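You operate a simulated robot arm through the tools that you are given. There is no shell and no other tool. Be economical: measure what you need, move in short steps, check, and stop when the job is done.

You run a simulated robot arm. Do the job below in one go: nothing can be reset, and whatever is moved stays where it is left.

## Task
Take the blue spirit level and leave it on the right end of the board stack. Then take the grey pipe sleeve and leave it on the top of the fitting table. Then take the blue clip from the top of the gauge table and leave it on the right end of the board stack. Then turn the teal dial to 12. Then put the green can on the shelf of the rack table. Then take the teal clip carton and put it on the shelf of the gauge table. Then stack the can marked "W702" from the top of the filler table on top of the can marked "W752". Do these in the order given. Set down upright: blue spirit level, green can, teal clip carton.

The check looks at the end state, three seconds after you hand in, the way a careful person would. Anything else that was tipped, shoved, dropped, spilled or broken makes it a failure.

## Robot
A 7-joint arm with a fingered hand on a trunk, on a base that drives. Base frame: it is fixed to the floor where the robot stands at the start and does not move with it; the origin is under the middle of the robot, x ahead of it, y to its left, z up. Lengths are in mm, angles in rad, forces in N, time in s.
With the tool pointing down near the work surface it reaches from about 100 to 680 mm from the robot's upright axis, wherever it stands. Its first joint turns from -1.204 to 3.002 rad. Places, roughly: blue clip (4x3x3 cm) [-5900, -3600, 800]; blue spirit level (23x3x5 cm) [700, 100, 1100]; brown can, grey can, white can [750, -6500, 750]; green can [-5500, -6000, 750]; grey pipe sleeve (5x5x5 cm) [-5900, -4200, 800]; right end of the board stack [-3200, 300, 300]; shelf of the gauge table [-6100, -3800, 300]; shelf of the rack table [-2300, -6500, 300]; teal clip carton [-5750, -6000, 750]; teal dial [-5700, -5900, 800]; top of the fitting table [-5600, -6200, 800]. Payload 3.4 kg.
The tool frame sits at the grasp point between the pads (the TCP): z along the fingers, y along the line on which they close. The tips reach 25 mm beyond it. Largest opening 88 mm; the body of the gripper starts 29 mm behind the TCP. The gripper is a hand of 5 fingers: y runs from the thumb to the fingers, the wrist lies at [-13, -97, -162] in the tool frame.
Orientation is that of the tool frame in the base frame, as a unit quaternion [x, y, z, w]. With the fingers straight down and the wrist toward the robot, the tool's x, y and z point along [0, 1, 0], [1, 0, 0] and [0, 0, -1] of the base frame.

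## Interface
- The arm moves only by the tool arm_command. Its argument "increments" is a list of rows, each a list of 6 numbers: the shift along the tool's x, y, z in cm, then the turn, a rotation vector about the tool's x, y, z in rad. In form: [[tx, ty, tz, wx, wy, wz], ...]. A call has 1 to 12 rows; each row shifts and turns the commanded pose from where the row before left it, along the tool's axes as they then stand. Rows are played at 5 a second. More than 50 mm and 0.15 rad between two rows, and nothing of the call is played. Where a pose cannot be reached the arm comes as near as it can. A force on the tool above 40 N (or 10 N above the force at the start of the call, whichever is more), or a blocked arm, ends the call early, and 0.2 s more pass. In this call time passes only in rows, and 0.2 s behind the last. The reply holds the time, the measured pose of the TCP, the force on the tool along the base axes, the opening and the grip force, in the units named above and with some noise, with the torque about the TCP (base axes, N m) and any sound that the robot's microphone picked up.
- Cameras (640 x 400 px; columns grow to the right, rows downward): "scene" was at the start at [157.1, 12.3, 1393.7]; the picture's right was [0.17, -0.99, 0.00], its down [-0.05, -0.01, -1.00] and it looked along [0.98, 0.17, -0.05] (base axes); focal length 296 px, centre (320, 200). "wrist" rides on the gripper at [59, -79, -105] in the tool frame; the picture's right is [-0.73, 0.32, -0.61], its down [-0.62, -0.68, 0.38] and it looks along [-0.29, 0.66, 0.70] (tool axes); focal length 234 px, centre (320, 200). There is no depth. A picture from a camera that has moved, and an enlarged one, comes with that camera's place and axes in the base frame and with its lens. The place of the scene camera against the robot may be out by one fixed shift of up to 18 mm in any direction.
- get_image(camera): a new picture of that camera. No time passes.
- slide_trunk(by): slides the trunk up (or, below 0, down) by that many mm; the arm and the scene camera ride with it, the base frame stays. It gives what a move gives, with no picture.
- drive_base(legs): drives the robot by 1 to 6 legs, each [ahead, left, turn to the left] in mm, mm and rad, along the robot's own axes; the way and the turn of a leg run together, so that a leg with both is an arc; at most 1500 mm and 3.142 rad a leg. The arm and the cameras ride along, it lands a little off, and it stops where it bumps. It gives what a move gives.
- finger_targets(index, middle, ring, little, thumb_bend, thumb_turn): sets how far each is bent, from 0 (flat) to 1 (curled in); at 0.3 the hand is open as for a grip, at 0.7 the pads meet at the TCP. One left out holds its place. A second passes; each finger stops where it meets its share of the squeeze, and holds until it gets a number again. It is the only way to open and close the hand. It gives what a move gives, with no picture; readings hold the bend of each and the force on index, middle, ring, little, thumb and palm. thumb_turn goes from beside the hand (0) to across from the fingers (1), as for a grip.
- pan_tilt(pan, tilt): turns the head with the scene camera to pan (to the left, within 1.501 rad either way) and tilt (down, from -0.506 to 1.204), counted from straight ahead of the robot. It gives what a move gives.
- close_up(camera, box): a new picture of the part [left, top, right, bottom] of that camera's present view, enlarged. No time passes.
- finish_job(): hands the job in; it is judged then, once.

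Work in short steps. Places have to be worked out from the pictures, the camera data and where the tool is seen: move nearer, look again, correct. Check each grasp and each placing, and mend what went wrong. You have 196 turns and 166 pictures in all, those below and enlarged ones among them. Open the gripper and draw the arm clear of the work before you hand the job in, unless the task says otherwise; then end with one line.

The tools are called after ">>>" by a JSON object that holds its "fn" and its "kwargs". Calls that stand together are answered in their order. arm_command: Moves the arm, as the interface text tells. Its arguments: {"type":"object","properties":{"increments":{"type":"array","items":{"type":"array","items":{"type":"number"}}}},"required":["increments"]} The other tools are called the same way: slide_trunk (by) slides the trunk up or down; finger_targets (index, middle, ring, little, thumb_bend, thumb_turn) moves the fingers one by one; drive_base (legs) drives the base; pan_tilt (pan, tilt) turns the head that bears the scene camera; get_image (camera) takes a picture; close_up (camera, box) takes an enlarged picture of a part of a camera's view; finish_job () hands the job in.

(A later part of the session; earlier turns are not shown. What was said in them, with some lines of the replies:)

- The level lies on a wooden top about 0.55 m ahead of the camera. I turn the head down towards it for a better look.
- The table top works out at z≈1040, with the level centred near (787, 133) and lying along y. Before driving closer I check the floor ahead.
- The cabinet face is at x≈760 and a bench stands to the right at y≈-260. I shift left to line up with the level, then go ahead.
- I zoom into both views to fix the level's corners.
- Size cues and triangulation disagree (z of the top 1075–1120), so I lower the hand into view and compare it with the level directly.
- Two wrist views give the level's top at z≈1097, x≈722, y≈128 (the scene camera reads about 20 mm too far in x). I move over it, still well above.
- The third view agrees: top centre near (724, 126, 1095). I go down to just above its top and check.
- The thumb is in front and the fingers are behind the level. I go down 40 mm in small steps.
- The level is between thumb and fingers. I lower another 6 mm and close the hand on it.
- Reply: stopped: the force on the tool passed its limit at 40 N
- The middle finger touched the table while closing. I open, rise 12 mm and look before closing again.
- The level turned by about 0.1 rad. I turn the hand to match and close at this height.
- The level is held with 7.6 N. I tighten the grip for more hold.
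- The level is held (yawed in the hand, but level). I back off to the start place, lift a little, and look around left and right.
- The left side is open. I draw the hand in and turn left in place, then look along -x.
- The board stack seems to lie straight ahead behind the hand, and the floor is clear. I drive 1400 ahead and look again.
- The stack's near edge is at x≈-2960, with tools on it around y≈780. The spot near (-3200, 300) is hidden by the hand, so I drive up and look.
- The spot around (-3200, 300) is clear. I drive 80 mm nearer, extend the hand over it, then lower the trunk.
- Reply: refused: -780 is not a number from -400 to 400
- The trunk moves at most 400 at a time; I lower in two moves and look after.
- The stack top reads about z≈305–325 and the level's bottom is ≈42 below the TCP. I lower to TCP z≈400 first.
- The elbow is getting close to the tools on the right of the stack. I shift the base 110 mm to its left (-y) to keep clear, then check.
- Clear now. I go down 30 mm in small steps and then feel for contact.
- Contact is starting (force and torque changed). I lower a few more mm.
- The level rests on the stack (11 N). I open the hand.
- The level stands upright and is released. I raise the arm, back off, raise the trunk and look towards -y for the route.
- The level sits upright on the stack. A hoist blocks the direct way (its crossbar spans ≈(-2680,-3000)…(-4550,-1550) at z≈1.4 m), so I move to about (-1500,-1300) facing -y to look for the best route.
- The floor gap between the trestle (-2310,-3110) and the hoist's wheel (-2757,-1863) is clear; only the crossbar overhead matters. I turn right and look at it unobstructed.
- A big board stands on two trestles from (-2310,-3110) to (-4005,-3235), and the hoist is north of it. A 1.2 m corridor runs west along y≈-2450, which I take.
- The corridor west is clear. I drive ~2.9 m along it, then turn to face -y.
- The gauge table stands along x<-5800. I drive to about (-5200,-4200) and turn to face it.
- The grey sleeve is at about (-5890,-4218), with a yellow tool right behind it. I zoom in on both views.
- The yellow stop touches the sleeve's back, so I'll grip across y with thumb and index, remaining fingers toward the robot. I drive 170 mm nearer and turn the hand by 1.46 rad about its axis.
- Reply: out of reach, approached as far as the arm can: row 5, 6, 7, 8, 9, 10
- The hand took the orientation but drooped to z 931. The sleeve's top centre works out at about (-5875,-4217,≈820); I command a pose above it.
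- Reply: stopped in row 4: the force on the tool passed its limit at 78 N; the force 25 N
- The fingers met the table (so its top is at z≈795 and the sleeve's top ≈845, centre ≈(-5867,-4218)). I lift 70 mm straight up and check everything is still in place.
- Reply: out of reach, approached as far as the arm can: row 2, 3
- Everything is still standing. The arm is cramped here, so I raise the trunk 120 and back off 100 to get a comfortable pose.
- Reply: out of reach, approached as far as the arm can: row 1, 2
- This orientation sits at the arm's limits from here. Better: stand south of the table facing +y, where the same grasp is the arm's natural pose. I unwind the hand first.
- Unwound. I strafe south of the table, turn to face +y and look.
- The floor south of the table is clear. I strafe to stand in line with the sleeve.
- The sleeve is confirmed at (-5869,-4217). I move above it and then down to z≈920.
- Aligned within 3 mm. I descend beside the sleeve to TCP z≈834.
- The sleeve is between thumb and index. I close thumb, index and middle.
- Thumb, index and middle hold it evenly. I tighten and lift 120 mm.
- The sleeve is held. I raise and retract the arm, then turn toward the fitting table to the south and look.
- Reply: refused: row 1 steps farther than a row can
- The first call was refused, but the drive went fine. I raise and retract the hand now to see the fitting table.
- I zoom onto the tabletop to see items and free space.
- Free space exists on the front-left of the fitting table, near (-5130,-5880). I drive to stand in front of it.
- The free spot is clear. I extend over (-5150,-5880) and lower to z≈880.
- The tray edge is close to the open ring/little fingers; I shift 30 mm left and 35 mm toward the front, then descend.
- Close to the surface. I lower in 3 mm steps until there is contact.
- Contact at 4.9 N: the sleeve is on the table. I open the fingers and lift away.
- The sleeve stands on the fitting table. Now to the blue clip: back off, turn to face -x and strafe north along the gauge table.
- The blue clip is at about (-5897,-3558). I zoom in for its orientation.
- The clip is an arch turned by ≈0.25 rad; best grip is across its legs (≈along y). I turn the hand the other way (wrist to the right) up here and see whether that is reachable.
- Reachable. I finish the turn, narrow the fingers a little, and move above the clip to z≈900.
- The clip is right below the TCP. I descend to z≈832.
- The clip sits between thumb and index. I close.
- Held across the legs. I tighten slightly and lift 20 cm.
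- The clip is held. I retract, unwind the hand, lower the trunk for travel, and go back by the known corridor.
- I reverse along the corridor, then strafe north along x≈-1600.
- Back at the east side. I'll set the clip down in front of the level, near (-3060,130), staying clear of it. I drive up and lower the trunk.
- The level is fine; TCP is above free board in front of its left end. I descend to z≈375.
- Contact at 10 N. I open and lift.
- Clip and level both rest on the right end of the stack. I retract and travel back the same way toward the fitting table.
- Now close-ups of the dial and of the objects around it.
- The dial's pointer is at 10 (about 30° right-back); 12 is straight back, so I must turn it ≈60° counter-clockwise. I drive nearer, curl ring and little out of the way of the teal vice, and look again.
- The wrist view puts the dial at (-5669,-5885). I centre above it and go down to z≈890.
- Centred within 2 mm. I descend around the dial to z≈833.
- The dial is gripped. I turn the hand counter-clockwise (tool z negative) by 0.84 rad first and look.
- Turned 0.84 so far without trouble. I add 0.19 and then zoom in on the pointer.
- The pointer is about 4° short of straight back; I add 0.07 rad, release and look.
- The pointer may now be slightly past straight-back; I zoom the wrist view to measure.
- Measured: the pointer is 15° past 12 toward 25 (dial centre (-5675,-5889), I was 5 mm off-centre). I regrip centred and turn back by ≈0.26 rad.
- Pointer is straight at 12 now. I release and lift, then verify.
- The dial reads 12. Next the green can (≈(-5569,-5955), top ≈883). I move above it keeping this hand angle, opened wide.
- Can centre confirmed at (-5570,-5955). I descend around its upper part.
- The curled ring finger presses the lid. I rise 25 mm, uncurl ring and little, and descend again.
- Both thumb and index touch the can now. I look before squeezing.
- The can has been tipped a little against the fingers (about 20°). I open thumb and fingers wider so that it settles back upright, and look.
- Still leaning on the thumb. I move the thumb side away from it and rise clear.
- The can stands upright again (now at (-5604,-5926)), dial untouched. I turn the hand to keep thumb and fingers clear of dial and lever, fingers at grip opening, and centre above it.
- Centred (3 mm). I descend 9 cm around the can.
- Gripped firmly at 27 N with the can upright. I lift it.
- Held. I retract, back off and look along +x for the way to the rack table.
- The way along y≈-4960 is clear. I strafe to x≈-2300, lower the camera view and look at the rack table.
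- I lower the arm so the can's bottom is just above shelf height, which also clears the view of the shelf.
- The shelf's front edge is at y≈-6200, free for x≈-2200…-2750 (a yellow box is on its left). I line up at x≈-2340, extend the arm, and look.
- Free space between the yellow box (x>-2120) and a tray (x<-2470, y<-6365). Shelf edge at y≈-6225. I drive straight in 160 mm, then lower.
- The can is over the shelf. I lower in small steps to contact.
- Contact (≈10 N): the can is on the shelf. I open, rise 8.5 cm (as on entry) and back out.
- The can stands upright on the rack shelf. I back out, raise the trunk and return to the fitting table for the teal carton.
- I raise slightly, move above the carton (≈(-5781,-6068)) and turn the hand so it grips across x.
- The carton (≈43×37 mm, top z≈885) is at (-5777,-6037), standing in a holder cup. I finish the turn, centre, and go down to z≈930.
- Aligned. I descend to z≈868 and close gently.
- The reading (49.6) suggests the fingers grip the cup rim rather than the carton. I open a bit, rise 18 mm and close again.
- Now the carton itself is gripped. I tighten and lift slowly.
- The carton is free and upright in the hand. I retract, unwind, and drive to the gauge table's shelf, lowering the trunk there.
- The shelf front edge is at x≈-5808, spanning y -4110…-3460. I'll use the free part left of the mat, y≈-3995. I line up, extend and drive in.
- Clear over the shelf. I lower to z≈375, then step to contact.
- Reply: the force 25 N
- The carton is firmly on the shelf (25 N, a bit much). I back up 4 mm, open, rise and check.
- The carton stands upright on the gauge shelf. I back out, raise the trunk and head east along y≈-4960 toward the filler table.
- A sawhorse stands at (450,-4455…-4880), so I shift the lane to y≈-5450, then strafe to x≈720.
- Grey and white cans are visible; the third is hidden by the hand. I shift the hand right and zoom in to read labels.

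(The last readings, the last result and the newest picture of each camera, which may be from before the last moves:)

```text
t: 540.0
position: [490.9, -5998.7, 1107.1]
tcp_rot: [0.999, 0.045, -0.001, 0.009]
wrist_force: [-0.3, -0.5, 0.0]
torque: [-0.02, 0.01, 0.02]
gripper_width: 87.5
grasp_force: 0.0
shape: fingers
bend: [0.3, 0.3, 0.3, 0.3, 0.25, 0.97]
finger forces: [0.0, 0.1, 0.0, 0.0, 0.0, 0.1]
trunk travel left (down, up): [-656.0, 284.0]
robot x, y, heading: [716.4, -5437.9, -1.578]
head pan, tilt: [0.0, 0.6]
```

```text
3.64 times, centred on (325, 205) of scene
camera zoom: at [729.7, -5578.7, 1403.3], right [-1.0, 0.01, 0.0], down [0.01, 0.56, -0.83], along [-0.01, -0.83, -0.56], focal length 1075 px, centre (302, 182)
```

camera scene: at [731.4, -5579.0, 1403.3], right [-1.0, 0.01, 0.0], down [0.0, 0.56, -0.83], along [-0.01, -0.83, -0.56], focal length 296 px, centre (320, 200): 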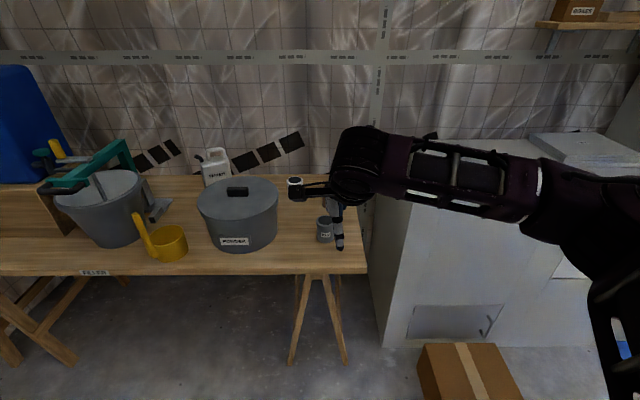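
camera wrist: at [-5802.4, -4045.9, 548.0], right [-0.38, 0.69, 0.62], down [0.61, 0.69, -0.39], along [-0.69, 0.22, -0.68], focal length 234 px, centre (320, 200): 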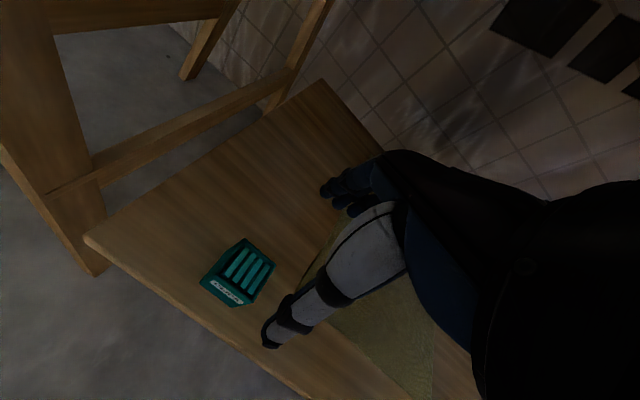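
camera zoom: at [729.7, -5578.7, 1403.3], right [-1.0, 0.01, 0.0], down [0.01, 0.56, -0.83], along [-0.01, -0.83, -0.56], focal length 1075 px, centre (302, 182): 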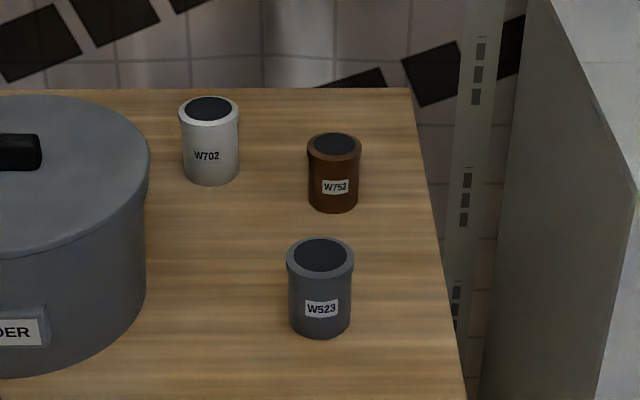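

W702 is the white can (≈(800,-6475)), W752 the brown one (≈(680,-6425)), W523 grey in front. I move the hand left, drive up to the table and look down with the wrist camera.

>>> {"fn": "arm_command", "kwargs": {"increments": [[4.9, 0, 0, 0, 0, 0], [4.9, 0, 0, 0, 0, 0], [4.9, 0, 0, 0, 0, 0], [4.9, 0, 0, 0, 0, 0], [4.9, 0, 0, 0, 0, 0], [4.0, 0, 0, 0, 0, 0]]}}

>>> {"fn": "drive_base", "kwargs": {"legs": [[390, 22, 0]]}}

>>> {"fn": "arm_command", "kwargs": {"increments": [[0, 4, 2, 0, 0, 0], [0, 3, 3, 0, 0, 0]]}}

>>> {"fn": "get_image", "kwargs": {"camera": "wrist"}}

```text
t: 541.4
position: [779.9, -5973.8, 1106.5]
tcp_rot: [0.999, 0.044, -0.002, 0.009]
wrist_force: [-0.1, -0.2, 0.6]
torque: [0.0, 0.01, -0.02]
gripper_width: 87.8
grasp_force: 0.1
shape: fingers
bend: [0.3, 0.3, 0.3, 0.3, 0.25, 0.97]
finger forces: [0.0, 0.1, 0.0, 0.0, 0.0, 0.0]
trunk travel left (down, up): [-656.0, 284.0]
robot x, y, heading: [717.8, -5436.0, -1.578]
head pan, tilt: [0.0, 0.6]
```

```text
t: 543.9
position: [797.6, -6365.9, 1106.7]
tcp_rot: [0.999, 0.045, -0.001, 0.008]
wrist_force: [-0.1, 0.0, 0.5]
torque: [-0.02, -0.01, 0.0]
gripper_width: 87.7
grasp_force: 0.0
shape: fingers
bend: [0.3, 0.3, 0.3, 0.3, 0.25, 0.97]
finger forces: [0.0, 0.0, 0.0, 0.0, 0.0, 0.1]
trunk travel left (down, up): [-656.0, 284.0]
robot x, y, heading: [735.9, -5832.0, -1.581]
head pan, tilt: [0.0, 0.6]
```

```text
t: 544.5
position: [802.7, -6436.7, 1057.1]
tcp_rot: [0.999, 0.044, -0.002, 0.008]
wrist_force: [-0.3, 0.1, -0.4]
torque: [0.01, -0.01, 0.0]
gripper_width: 87.9
grasp_force: 0.1
shape: fingers
bend: [0.3, 0.3, 0.3, 0.3, 0.25, 0.97]
finger forces: [0.0, 0.0, 0.1, 0.0, 0.0, 0.0]
trunk travel left (down, up): [-656.0, 284.0]
robot x, y, heading: [733.8, -5830.6, -1.578]
head pan, tilt: [0.0, 0.6]
```

```text
10 pictures are left
camera wrist: at [853.5, -6351.9, 1160.1], right [-0.69, -0.38, 0.62], down [-0.68, 0.62, -0.39], along [-0.23, -0.69, -0.68], focal length 234 px, centre (320, 200)
```

wrist: 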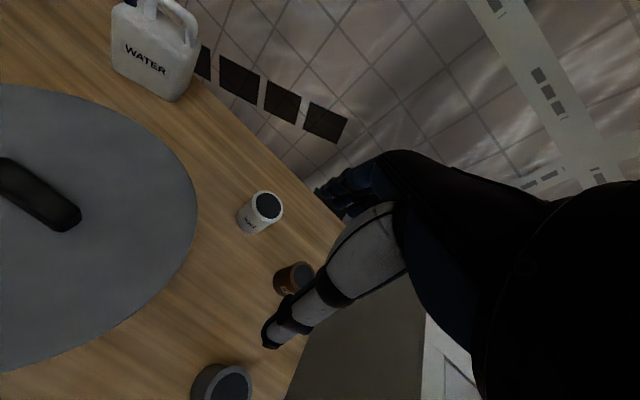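

Combining both views: this table is lower (top z≈697); cans: white ≈(811,-6624), brown ≈(677,-6565), grey ≈(705,-6365), ≈85 mm tall. I move nearer and refine with the wrist camera.

>>> {"fn": "drive_base", "kwargs": {"legs": [[122, 45, 0.008]]}}

>>> {"fn": "arm_command", "kwargs": {"increments": [[-3.5, 3, 3, 0, 0, 0], [0, 3, 3, 0, 0, 0], [0, 0, 4.5, 0, 0, 0], [0, 0, 3.5, 0, 0, 0]]}}

>>> {"fn": "get_image", "kwargs": {"camera": "wrist"}}

```text
t: 545.8
position: [851.3, -6558.0, 1057.2]
tcp_rot: [0.999, 0.048, -0.001, 0.009]
wrist_force: [0.1, 0.1, -0.3]
torque: [0.03, 0.02, -0.03]
gripper_width: 88.0
grasp_force: 0.0
shape: fingers
bend: [0.3, 0.3, 0.3, 0.3, 0.25, 0.97]
finger forces: [0.1, 0.0, 0.0, 0.0, 0.0, 0.0]
trunk travel left (down, up): [-656.0, 284.0]
robot x, y, heading: [780.4, -5951.3, -1.569]
head pan, tilt: [0.0, 0.6]
```

```text
refused: row 1 steps farther than a row can; nothing moved
```

```text
9 pictures are left
camera wrist: at [901.8, -6472.5, 1160.7], right [-0.69, -0.38, 0.62], down [-0.69, 0.61, -0.39], along [-0.23, -0.69, -0.68], focal length 234 px, centre (320, 200)
```

wrist: 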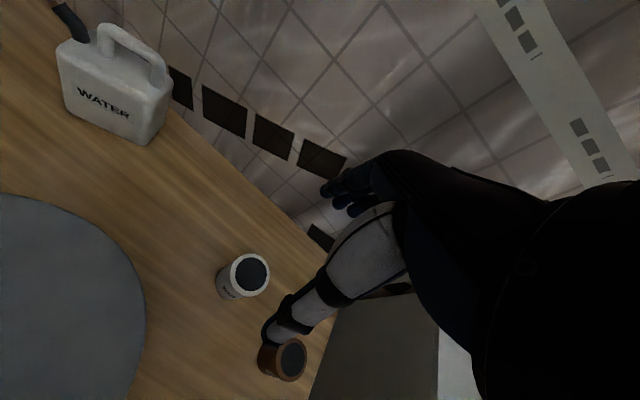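

Refined: white (809,-6624), lid z≈776; brown (674,-6562). I centre over the white can and go down to z≈850.

>>> {"fn": "arm_command", "kwargs": {"increments": [[-2.4, 3.08, 1.5, 0, 0, 0], [-2.4, 3.08, 1.5, 0, 0, 0], [0, 0, 4.5, 0, 0, 0], [0, 0, 4.5, 0, 0, 0], [0, 0, 4.5, 0, 0, 0], [0, 0, 4, 0, 0, 0]]}}

>>> {"fn": "get_image", "kwargs": {"camera": "wrist"}}

```text
t: 547.2
position: [808.7, -6628.2, 853.5]
tcp_rot: [0.999, 0.049, -0.001, 0.009]
wrist_force: [-0.3, 0.4, 0.0]
torque: [-0.05, 0.01, -0.04]
gripper_width: 88.1
grasp_force: 0.0
shape: fingers
bend: [0.3, 0.3, 0.3, 0.3, 0.25, 0.97]
finger forces: [0.1, 0.0, 0.1, 0.1, 0.0, 0.1]
trunk travel left (down, up): [-656.0, 284.0]
robot x, y, heading: [775.6, -5949.6, -1.567]
head pan, tilt: [0.0, 0.6]
```

```text
8 pictures are left
camera wrist: at [859.7, -6542.1, 956.9], right [-0.69, -0.38, 0.62], down [-0.69, 0.61, -0.39], along [-0.23, -0.69, -0.68], focal length 234 px, centre (320, 200)
```

wrist: 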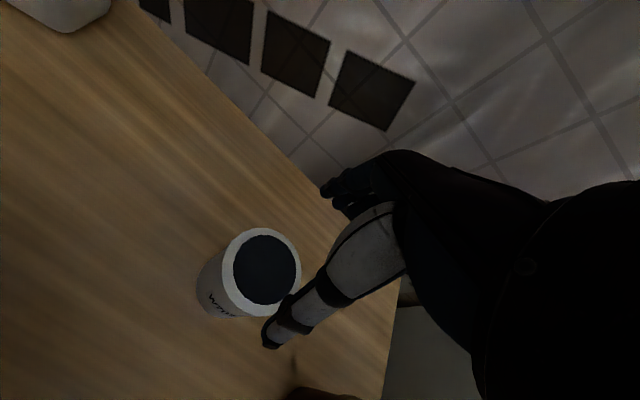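

Offset only 4 mm. I correct and descend to z≈766, then close.

>>> {"fn": "arm_command", "kwargs": {"increments": [[-0.15, -0.4, 3, 0, 0, 0], [0, 0, 3, 0, 0, 0], [0, 0, 1.8, 0, 0, 0], [0, 0, 0.9, 0, 0, 0]]}}

>>> {"fn": "finger_targets", "kwargs": {"index": 0.55, "middle": 0.57, "thumb_bend": 0.56}}

```text
t: 548.2
position: [806.2, -6615.9, 777.4]
tcp_rot: [0.999, 0.049, -0.002, 0.01]
wrist_force: [0.3, -1.7, 2.0]
torque: [-0.03, -0.01, 0.03]
gripper_width: 90.2
grasp_force: 1.4
shape: fingers
bend: [0.29, 0.3, 0.3, 0.3, 0.25, 0.97]
finger forces: [2.2, 0.1, 0.1, 0.1, 0.1, 0.0]
out of reach, approached as far as the arm can: row 3
trunk travel left (down, up): [-656.0, 284.0]
robot x, y, heading: [780.1, -5953.7, -1.569]
head pan, tilt: [0.0, 0.6]
```

```text
t: 549.2
position: [806.3, -6615.4, 776.9]
tcp_rot: [0.999, 0.049, -0.001, 0.01]
wrist_force: [0.3, -0.7, 5.7]
torque: [-0.24, -0.07, 0.02]
gripper_width: 68.0
grasp_force: 22.4
shape: fingers
bend: [0.38, 0.48, 0.3, 0.3, 0.41, 0.96]
finger forces: [17.9, 5.2, 0.1, 0.1, 22.4, 0.1]
trunk travel left (down, up): [-656.0, 284.0]
robot x, y, heading: [779.3, -5947.1, -1.568]
head pan, tilt: [0.0, 0.6]
```

The arm hit its reach limit at z 777; the can is gripped near its rim. I check before lifting.

>>> {"fn": "close_up", "kwargs": {"camera": "scene", "box": [230, 130, 420, 260]}}

```text
3.08 times, centred on (325, 195) of scene
camera zoom: at [796.2, -6091.7, 1403.4], right [-1.0, 0.0, 0.0], down [0.0, 0.56, -0.83], along [0.0, -0.83, -0.56], focal length 910 px, centre (305, 215)
```

zoom: 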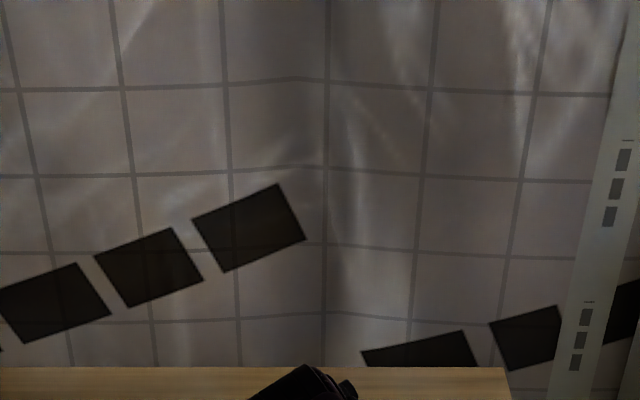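

The head looked too high; I tilt it down and look.

>>> {"fn": "pan_tilt", "kwargs": {"pan": 0.0, "tilt": 0.95}}

>>> {"fn": "get_image", "kwargs": {"camera": "scene"}}

```text
t: 550.0
position: [806.1, -6615.6, 778.0]
tcp_rot: [0.999, 0.048, -0.001, 0.009]
wrist_force: [0.2, -0.9, 6.0]
torque: [-0.22, -0.05, -0.05]
gripper_width: 68.0
grasp_force: 23.0
shape: fingers
bend: [0.38, 0.48, 0.3, 0.3, 0.41, 0.96]
finger forces: [18.0, 5.2, 0.0, 0.1, 22.5, 0.1]
trunk travel left (down, up): [-656.0, 284.0]
robot x, y, heading: [779.1, -5953.4, -1.569]
head pan, tilt: [0.0, 0.949]
```

```text
6 pictures are left
camera scene: at [796.3, -6076.0, 1375.1], right [-1.0, 0.0, 0.0], down [0.0, 0.81, -0.58], along [0.0, -0.58, -0.81], focal length 296 px, centre (320, 200)
```

scene: 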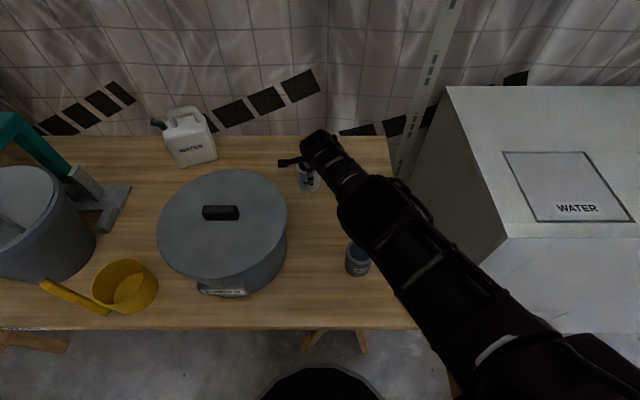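

The grip looks fine and other cans are untouched. I lift 14 cm.

>>> {"fn": "arm_command", "kwargs": {"increments": [[0, -0.5, -1.5, 0, 0, 0], [0, -0.5, -2.5, 0, 0, 0], [0, -0.5, -3.5, 0, 0, 0], [0, -0.5, -3.5, 0, 0, 0], [0, -0.5, -4, 0, 0, 0]]}}

>>> {"fn": "get_image", "kwargs": {"camera": "wrist"}}

```text
t: 551.2
position: [802.6, -6590.6, 926.2]
tcp_rot: [0.999, 0.049, -0.001, 0.009]
wrist_force: [0.4, -0.3, -2.1]
torque: [-0.03, 0.03, 0.0]
gripper_width: 67.7
grasp_force: 21.1
shape: fingers
bend: [0.38, 0.49, 0.3, 0.3, 0.42, 0.96]
finger forces: [15.5, 5.1, 0.0, 0.1, 21.2, 0.0]
trunk travel left (down, up): [-656.0, 284.0]
robot x, y, heading: [782.9, -5947.7, -1.569]
head pan, tilt: [0.0, 0.949]
```

```text
5 pictures are left
camera wrist: at [853.9, -6504.2, 1029.1], right [-0.69, -0.38, 0.62], down [-0.69, 0.61, -0.39], along [-0.23, -0.69, -0.68], focal length 234 px, centre (320, 200)
```

wrist: 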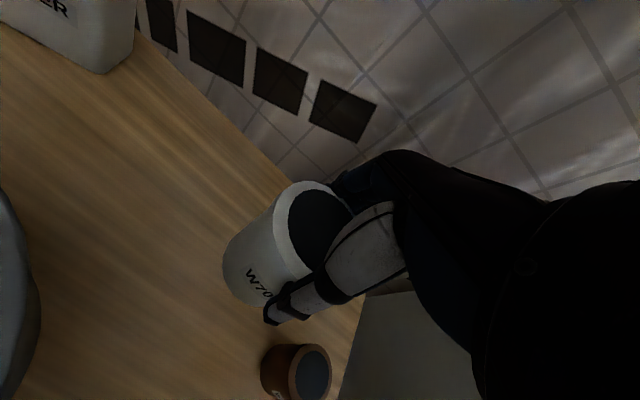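

The can hangs about centred on the TCP. I move it above the brown can (≈(670,-6564)).

>>> {"fn": "arm_command", "kwargs": {"increments": [[-3.29, -1.15, 0, 0, 0, 0], [-3.29, -1.15, 0, 0, 0, 0], [-3.29, -1.15, 0, 0, 0, 0], [-3.29, -1.15, 0, 0, 0, 0]]}}

>>> {"fn": "get_image", "kwargs": {"camera": "wrist"}}

```text
t: 552.2
position: [665.6, -6557.7, 924.9]
tcp_rot: [0.999, 0.049, -0.001, 0.009]
wrist_force: [-0.2, -0.6, -2.7]
torque: [0.01, 0.01, 0.0]
gripper_width: 67.1
grasp_force: 21.0
shape: fingers
bend: [0.38, 0.49, 0.3, 0.3, 0.42, 0.96]
finger forces: [15.3, 5.2, 0.0, 0.0, 21.2, 0.1]
trunk travel left (down, up): [-656.0, 284.0]
robot x, y, heading: [780.9, -5950.7, -1.573]
head pan, tilt: [0.0, 0.949]
```

```text
4 pictures are left
camera wrist: at [717.0, -6472.0, 1028.0], right [-0.69, -0.38, 0.61], down [-0.69, 0.61, -0.39], along [-0.22, -0.69, -0.68], focal length 234 px, centre (320, 200)
```

wrist: 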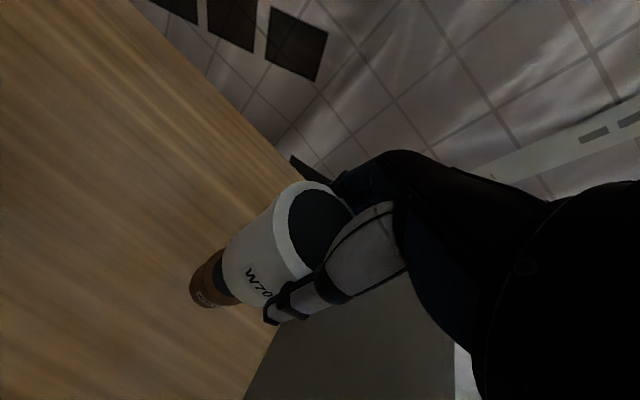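

Nearly aligned; I shift by (+4,-5) mm and lower 45 mm, then check alignment.

>>> {"fn": "arm_command", "kwargs": {"increments": [[0.38, 0.56, 1.5, 0, 0, 0], [0, 0, 1.5, 0, 0, 0], [0, 0, 1.5, 0, 0, 0]]}}

>>> {"fn": "get_image", "kwargs": {"camera": "wrist"}}

```text
t: 553.0
position: [672.0, -6564.1, 879.7]
tcp_rot: [0.999, 0.049, -0.001, 0.01]
wrist_force: [-0.1, -0.4, -2.2]
torque: [-0.02, 0.02, 0.04]
gripper_width: 66.9
grasp_force: 20.4
shape: fingers
bend: [0.38, 0.49, 0.3, 0.3, 0.42, 0.96]
finger forces: [15.3, 5.1, 0.0, 0.1, 21.0, 0.0]
trunk travel left (down, up): [-656.0, 284.0]
robot x, y, heading: [774.6, -5950.5, -1.565]
head pan, tilt: [0.0, 0.949]
```

```text
3 pictures are left
camera wrist: at [722.6, -6478.0, 983.0], right [-0.69, -0.38, 0.62], down [-0.69, 0.61, -0.39], along [-0.23, -0.69, -0.68], focal length 234 px, centre (320, 200)
```

wrist: 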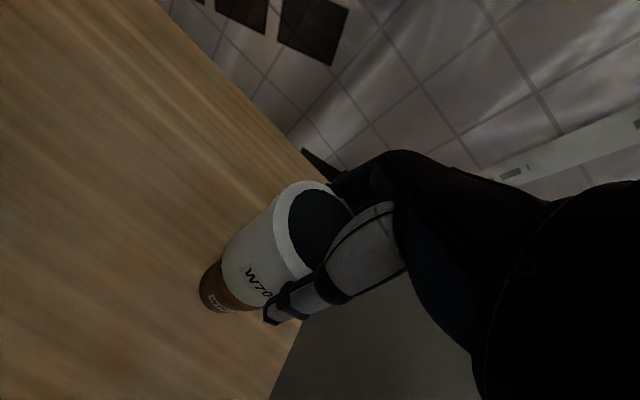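

The brown can lines up under the white one. I lower in small steps to contact.

>>> {"fn": "arm_command", "kwargs": {"increments": [[0, 0, 0.5, 0, 0, 0]]}}

>>> {"fn": "arm_command", "kwargs": {"increments": [[0, 0, 0.4, 0, 0, 0]]}}

>>> {"fn": "arm_command", "kwargs": {"increments": [[0, 0, 0.3, 0, 0, 0]]}}

>>> {"fn": "arm_command", "kwargs": {"increments": [[0, 0, 0.3, 0, 0, 0]]}}

```text
t: 553.4
position: [672.3, -6563.6, 874.5]
tcp_rot: [0.999, 0.049, -0.001, 0.009]
wrist_force: [0.0, 0.6, -2.6]
torque: [-0.03, 0.0, 0.03]
gripper_width: 67.5
grasp_force: 20.5
shape: fingers
bend: [0.38, 0.49, 0.3, 0.3, 0.42, 0.96]
finger forces: [15.1, 5.2, 0.0, 0.0, 21.0, 0.1]
trunk travel left (down, up): [-656.0, 284.0]
robot x, y, heading: [779.0, -5948.9, -1.57]
head pan, tilt: [0.0, 0.949]
```

```text
t: 553.8
position: [672.1, -6563.6, 870.9]
tcp_rot: [0.999, 0.049, -0.001, 0.008]
wrist_force: [0.6, -0.5, -2.3]
torque: [-0.03, -0.01, -0.03]
gripper_width: 67.1
grasp_force: 20.8
shape: fingers
bend: [0.38, 0.49, 0.3, 0.3, 0.42, 0.96]
finger forces: [15.2, 5.1, 0.0, 0.0, 21.0, 0.0]
trunk travel left (down, up): [-656.0, 284.0]
robot x, y, heading: [777.9, -5951.0, -1.571]
head pan, tilt: [0.0, 0.949]
```

```text
t: 554.2
position: [673.1, -6563.7, 867.4]
tcp_rot: [0.999, 0.049, 0.0, 0.008]
wrist_force: [0.4, 0.2, -2.5]
torque: [-0.03, -0.02, -0.05]
gripper_width: 67.2
grasp_force: 20.7
shape: fingers
bend: [0.38, 0.49, 0.3, 0.3, 0.42, 0.96]
finger forces: [15.1, 5.2, 0.0, 0.0, 20.9, 0.0]
trunk travel left (down, up): [-656.0, 284.0]
robot x, y, heading: [779.3, -5954.0, -1.567]
head pan, tilt: [0.0, 0.949]
```

```text
t: 554.6
position: [672.5, -6564.0, 864.7]
tcp_rot: [0.999, 0.049, -0.001, 0.009]
wrist_force: [0.1, -0.6, -1.6]
torque: [-0.02, 0.02, -0.01]
gripper_width: 67.4
grasp_force: 20.5
shape: fingers
bend: [0.38, 0.49, 0.3, 0.3, 0.42, 0.96]
finger forces: [15.2, 5.1, 0.0, 0.0, 20.9, 0.1]
trunk travel left (down, up): [-656.0, 284.0]
robot x, y, heading: [779.2, -5949.6, -1.574]
head pan, tilt: [0.0, 0.949]
```

>>> {"fn": "arm_command", "kwargs": {"increments": [[0, 0, 0.3, 0, 0, 0]]}}

>>> {"fn": "arm_command", "kwargs": {"increments": [[0, 0, 0.3, 0, 0, 0]]}}

>>> {"fn": "arm_command", "kwargs": {"increments": [[0, 0, 0.3, 0, 0, 0]]}}

```text
t: 555.0
position: [671.7, -6564.5, 861.9]
tcp_rot: [0.999, 0.049, -0.001, 0.009]
wrist_force: [0.0, 0.0, -3.2]
torque: [-0.01, 0.01, 0.0]
gripper_width: 67.0
grasp_force: 20.6
shape: fingers
bend: [0.38, 0.49, 0.3, 0.3, 0.42, 0.96]
finger forces: [15.1, 5.1, 0.1, 0.1, 21.1, 0.0]
trunk travel left (down, up): [-656.0, 284.0]
robot x, y, heading: [777.7, -5948.5, -1.566]
head pan, tilt: [0.0, 0.949]
```

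```text
t: 555.4
position: [670.3, -6564.2, 859.1]
tcp_rot: [0.999, 0.049, -0.002, 0.009]
wrist_force: [-0.3, 0.0, -2.1]
torque: [-0.04, 0.01, 0.0]
gripper_width: 67.3
grasp_force: 20.1
shape: fingers
bend: [0.38, 0.49, 0.3, 0.3, 0.42, 0.96]
finger forces: [15.2, 5.0, 0.1, 0.1, 21.0, 0.0]
trunk travel left (down, up): [-656.0, 284.0]
robot x, y, heading: [778.2, -5950.7, -1.569]
head pan, tilt: [0.0, 0.949]
```

```text
t: 555.8
position: [672.3, -6564.9, 856.7]
tcp_rot: [0.999, 0.049, -0.001, 0.008]
wrist_force: [0.2, 0.4, -2.4]
torque: [-0.05, 0.01, 0.02]
gripper_width: 67.3
grasp_force: 20.8
shape: fingers
bend: [0.38, 0.49, 0.3, 0.3, 0.42, 0.96]
finger forces: [15.2, 5.1, 0.0, 0.1, 20.8, 0.1]
trunk travel left (down, up): [-656.0, 284.0]
robot x, y, heading: [778.0, -5952.2, -1.569]
head pan, tilt: [0.0, 0.949]
```

>>> {"fn": "arm_command", "kwargs": {"increments": [[0, 0, 0.25, 0, 0, 0]]}}

>>> {"fn": "arm_command", "kwargs": {"increments": [[0, 0, 0.25, 0, 0, 0]]}}

>>> {"fn": "arm_command", "kwargs": {"increments": [[0, 0, 0.25, 0, 0, 0]]}}

```text
t: 556.2
position: [672.5, -6563.4, 854.6]
tcp_rot: [0.999, 0.048, -0.002, 0.009]
wrist_force: [0.1, 0.0, -1.7]
torque: [-0.03, 0.05, -0.02]
gripper_width: 67.5
grasp_force: 21.2
shape: fingers
bend: [0.38, 0.49, 0.3, 0.3, 0.42, 0.96]
finger forces: [15.5, 5.2, 0.1, 0.0, 21.3, 0.0]
trunk travel left (down, up): [-656.0, 284.0]
robot x, y, heading: [778.2, -5952.9, -1.569]
head pan, tilt: [0.0, 0.949]
```

```text
t: 556.6
position: [672.8, -6563.8, 854.1]
tcp_rot: [0.999, 0.049, -0.001, 0.012]
wrist_force: [0.0, 0.3, 5.6]
torque: [-0.17, 0.0, 0.02]
gripper_width: 67.5
grasp_force: 21.7
shape: fingers
bend: [0.38, 0.49, 0.3, 0.3, 0.42, 0.96]
finger forces: [16.6, 5.6, 0.0, 0.1, 22.3, 0.0]
trunk travel left (down, up): [-656.0, 284.0]
robot x, y, heading: [777.5, -5951.6, -1.567]
head pan, tilt: [0.0, 0.949]
```

```text
t: 557.0
position: [673.1, -6562.5, 852.7]
tcp_rot: [0.999, 0.049, -0.001, 0.013]
wrist_force: [-1.1, 0.4, 16.3]
torque: [-0.25, -0.05, 0.0]
gripper_width: 67.4
grasp_force: 23.3
shape: fingers
bend: [0.38, 0.49, 0.3, 0.3, 0.42, 0.96]
finger forces: [17.0, 5.8, 0.1, 0.0, 23.4, 0.0]
trunk travel left (down, up): [-656.0, 284.0]
robot x, y, heading: [775.5, -5955.8, -1.569]
head pan, tilt: [0.0, 0.949]
```

Contact. I ease off 2.5 mm, then open the fingers gently and evenly.

>>> {"fn": "arm_command", "kwargs": {"increments": [[0, 0, -0.25, 0, 0, 0]]}}

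>>> {"fn": "finger_targets", "kwargs": {"index": 0.35, "middle": 0.35, "thumb_bend": 0.36}}

>>> {"fn": "get_image", "kwargs": {"camera": "wrist"}}

```text
t: 557.4
position: [672.8, -6562.4, 852.9]
tcp_rot: [0.999, 0.049, -0.001, 0.011]
wrist_force: [-0.6, -1.0, 11.8]
torque: [-0.34, -0.02, -0.07]
gripper_width: 67.3
grasp_force: 22.8
shape: fingers
bend: [0.38, 0.49, 0.3, 0.3, 0.43, 0.96]
finger forces: [17.5, 5.9, 0.0, 0.0, 21.9, 0.1]
trunk travel left (down, up): [-656.0, 284.0]
robot x, y, heading: [774.7, -5950.4, -1.573]
head pan, tilt: [0.0, 0.949]
```

```text
t: 558.4
position: [671.6, -6562.4, 851.7]
tcp_rot: [0.999, 0.048, -0.001, 0.009]
wrist_force: [-0.7, 2.0, 1.2]
torque: [0.03, -0.02, 0.01]
gripper_width: 78.2
grasp_force: 2.5
shape: fingers
bend: [0.33, 0.35, 0.3, 0.3, 0.34, 0.97]
finger forces: [1.9, 0.1, 0.0, 0.0, 3.3, 0.0]
trunk travel left (down, up): [-656.0, 284.0]
robot x, y, heading: [781.9, -5953.2, -1.571]
head pan, tilt: [0.0, 0.949]
```

```text
2 pictures are left
camera wrist: at [722.7, -6477.1, 954.2], right [-0.69, -0.38, 0.62], down [-0.69, 0.61, -0.39], along [-0.23, -0.69, -0.68], focal length 234 px, centre (320, 200)
```

wrist: 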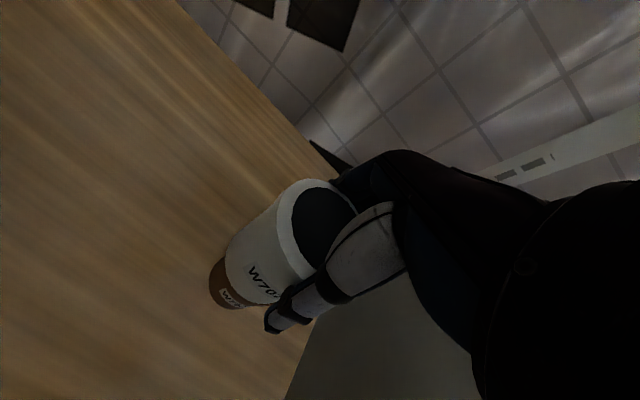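

The white can sits on the brown one, aligned. I open fully and rise slowly straight up.

>>> {"fn": "finger_targets", "kwargs": {"index": 0.24, "middle": 0.24, "ring": 0.24, "little": 0.24, "thumb_bend": 0.2}}

>>> {"fn": "arm_command", "kwargs": {"increments": [[0, 0, -0.8, 0, 0, 0], [0, 0, -1, 0, 0, 0], [0, 0, -1.2, 0, 0, 0], [0, 0, -1.5, 0, 0, 0], [0, 0, -2, 0, 0, 0], [0, 0, -3, 0, 0, 0]]}}

>>> {"fn": "get_image", "kwargs": {"camera": "wrist"}}

```text
t: 559.4
position: [672.1, -6563.6, 850.7]
tcp_rot: [0.999, 0.048, -0.001, 0.009]
wrist_force: [-0.1, 0.1, -0.1]
torque: [0.02, -0.01, 0.03]
gripper_width: 98.6
grasp_force: 0.2
shape: fingers
bend: [0.24, 0.24, 0.24, 0.24, 0.2, 0.97]
finger forces: [0.1, 0.1, 0.1, 0.0, 0.0, 0.0]
trunk travel left (down, up): [-656.0, 284.0]
robot x, y, heading: [778.9, -5952.2, -1.565]
head pan, tilt: [0.0, 0.949]
```

```text
t: 560.8
position: [671.6, -6561.3, 945.9]
tcp_rot: [0.999, 0.049, -0.002, 0.009]
wrist_force: [-0.2, -0.1, -0.1]
torque: [0.02, 0.01, -0.01]
gripper_width: 98.5
grasp_force: 0.0
shape: fingers
bend: [0.24, 0.24, 0.24, 0.24, 0.2, 0.97]
finger forces: [0.1, 0.0, 0.0, 0.0, 0.0, 0.0]
trunk travel left (down, up): [-656.0, 284.0]
robot x, y, heading: [778.3, -5951.9, -1.569]
head pan, tilt: [0.0, 0.949]
```

```text
1 pictures are left
camera wrist: at [722.7, -6475.9, 1049.0], right [-0.69, -0.38, 0.62], down [-0.69, 0.61, -0.39], along [-0.23, -0.69, -0.68], focal length 234 px, centre (320, 200)
```

wrist: 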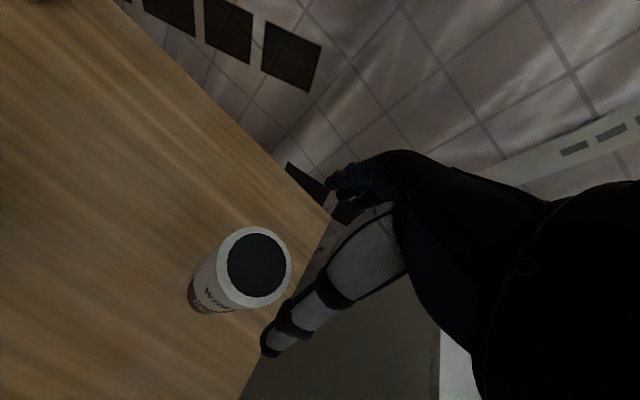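

The stack stands by itself and the hand is clear. I rise further and back the robot away.

>>> {"fn": "arm_command", "kwargs": {"increments": [[0, 0, -4, 0, 0, 0], [0, 0, -4, 0, 0, 0], [0, -2, -3, 0, 0, 0]]}}

>>> {"fn": "drive_base", "kwargs": {"legs": [[-350, 0, 0]]}}

>>> {"fn": "pan_tilt", "kwargs": {"pan": 0.25, "tilt": 0.7}}

>>> {"fn": "get_image", "kwargs": {"camera": "scene"}}

```text
t: 561.6
position: [668.6, -6538.8, 1056.0]
tcp_rot: [0.999, 0.048, -0.002, 0.009]
wrist_force: [-1.1, 0.1, 0.6]
torque: [-0.01, -0.03, -0.01]
gripper_width: 98.8
grasp_force: 0.1
shape: fingers
bend: [0.24, 0.24, 0.24, 0.24, 0.2, 0.97]
finger forces: [0.0, 0.0, 0.1, 0.1, 0.0, 0.0]
trunk travel left (down, up): [-656.0, 284.0]
robot x, y, heading: [778.3, -5951.3, -1.57]
head pan, tilt: [0.0, 0.949]
```

```text
t: 563.9
position: [671.1, -6189.3, 1055.6]
tcp_rot: [0.999, 0.049, -0.001, 0.01]
wrist_force: [-0.3, -0.5, -0.9]
torque: [0.0, -0.01, -0.01]
gripper_width: 98.8
grasp_force: 0.1
shape: fingers
bend: [0.24, 0.24, 0.24, 0.24, 0.2, 0.97]
finger forces: [0.0, 0.1, 0.1, 0.0, 0.0, 0.0]
trunk travel left (down, up): [-656.0, 284.0]
robot x, y, heading: [776.8, -5604.1, -1.56]
head pan, tilt: [0.0, 0.949]
```

```text
t: 564.6
position: [671.5, -6190.8, 1055.1]
tcp_rot: [0.999, 0.051, -0.002, 0.01]
wrist_force: [0.3, -0.4, -0.1]
torque: [0.03, 0.04, 0.01]
gripper_width: 98.3
grasp_force: 0.0
shape: fingers
bend: [0.24, 0.24, 0.24, 0.24, 0.2, 0.97]
finger forces: [0.0, 0.0, 0.1, 0.1, 0.0, 0.0]
trunk travel left (down, up): [-656.0, 284.0]
robot x, y, heading: [777.8, -5597.1, -1.564]
head pan, tilt: [0.25, 0.7]
```

```text
0 pictures are left
camera scene: at [816.7, -5736.1, 1394.6], right [-0.97, -0.25, 0.0], down [-0.16, 0.62, -0.76], along [0.19, -0.74, -0.64], focal length 296 px, centre (320, 200)
```

scene: 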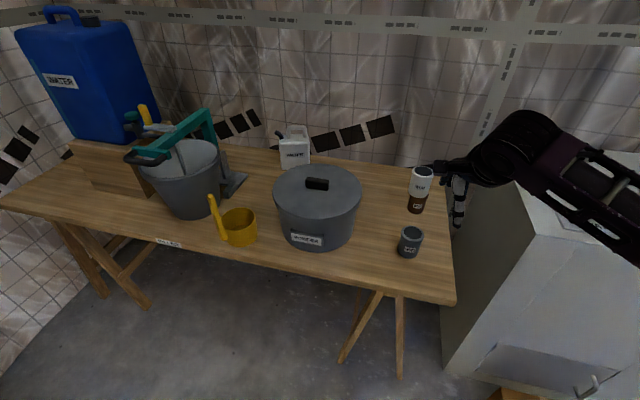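

The white can W702 stands upright on brown W752, the grey can is untouched, and the hand is open and clear. I hand the job in.

>>> {"fn": "finish_job", "kwargs": {}}

```text
The job is handed in.
```

All seven steps were done in the order given, and the job is handed in. The green can tipped about 20° against the fingers during its pick, but it settled upright again before I lifted it.
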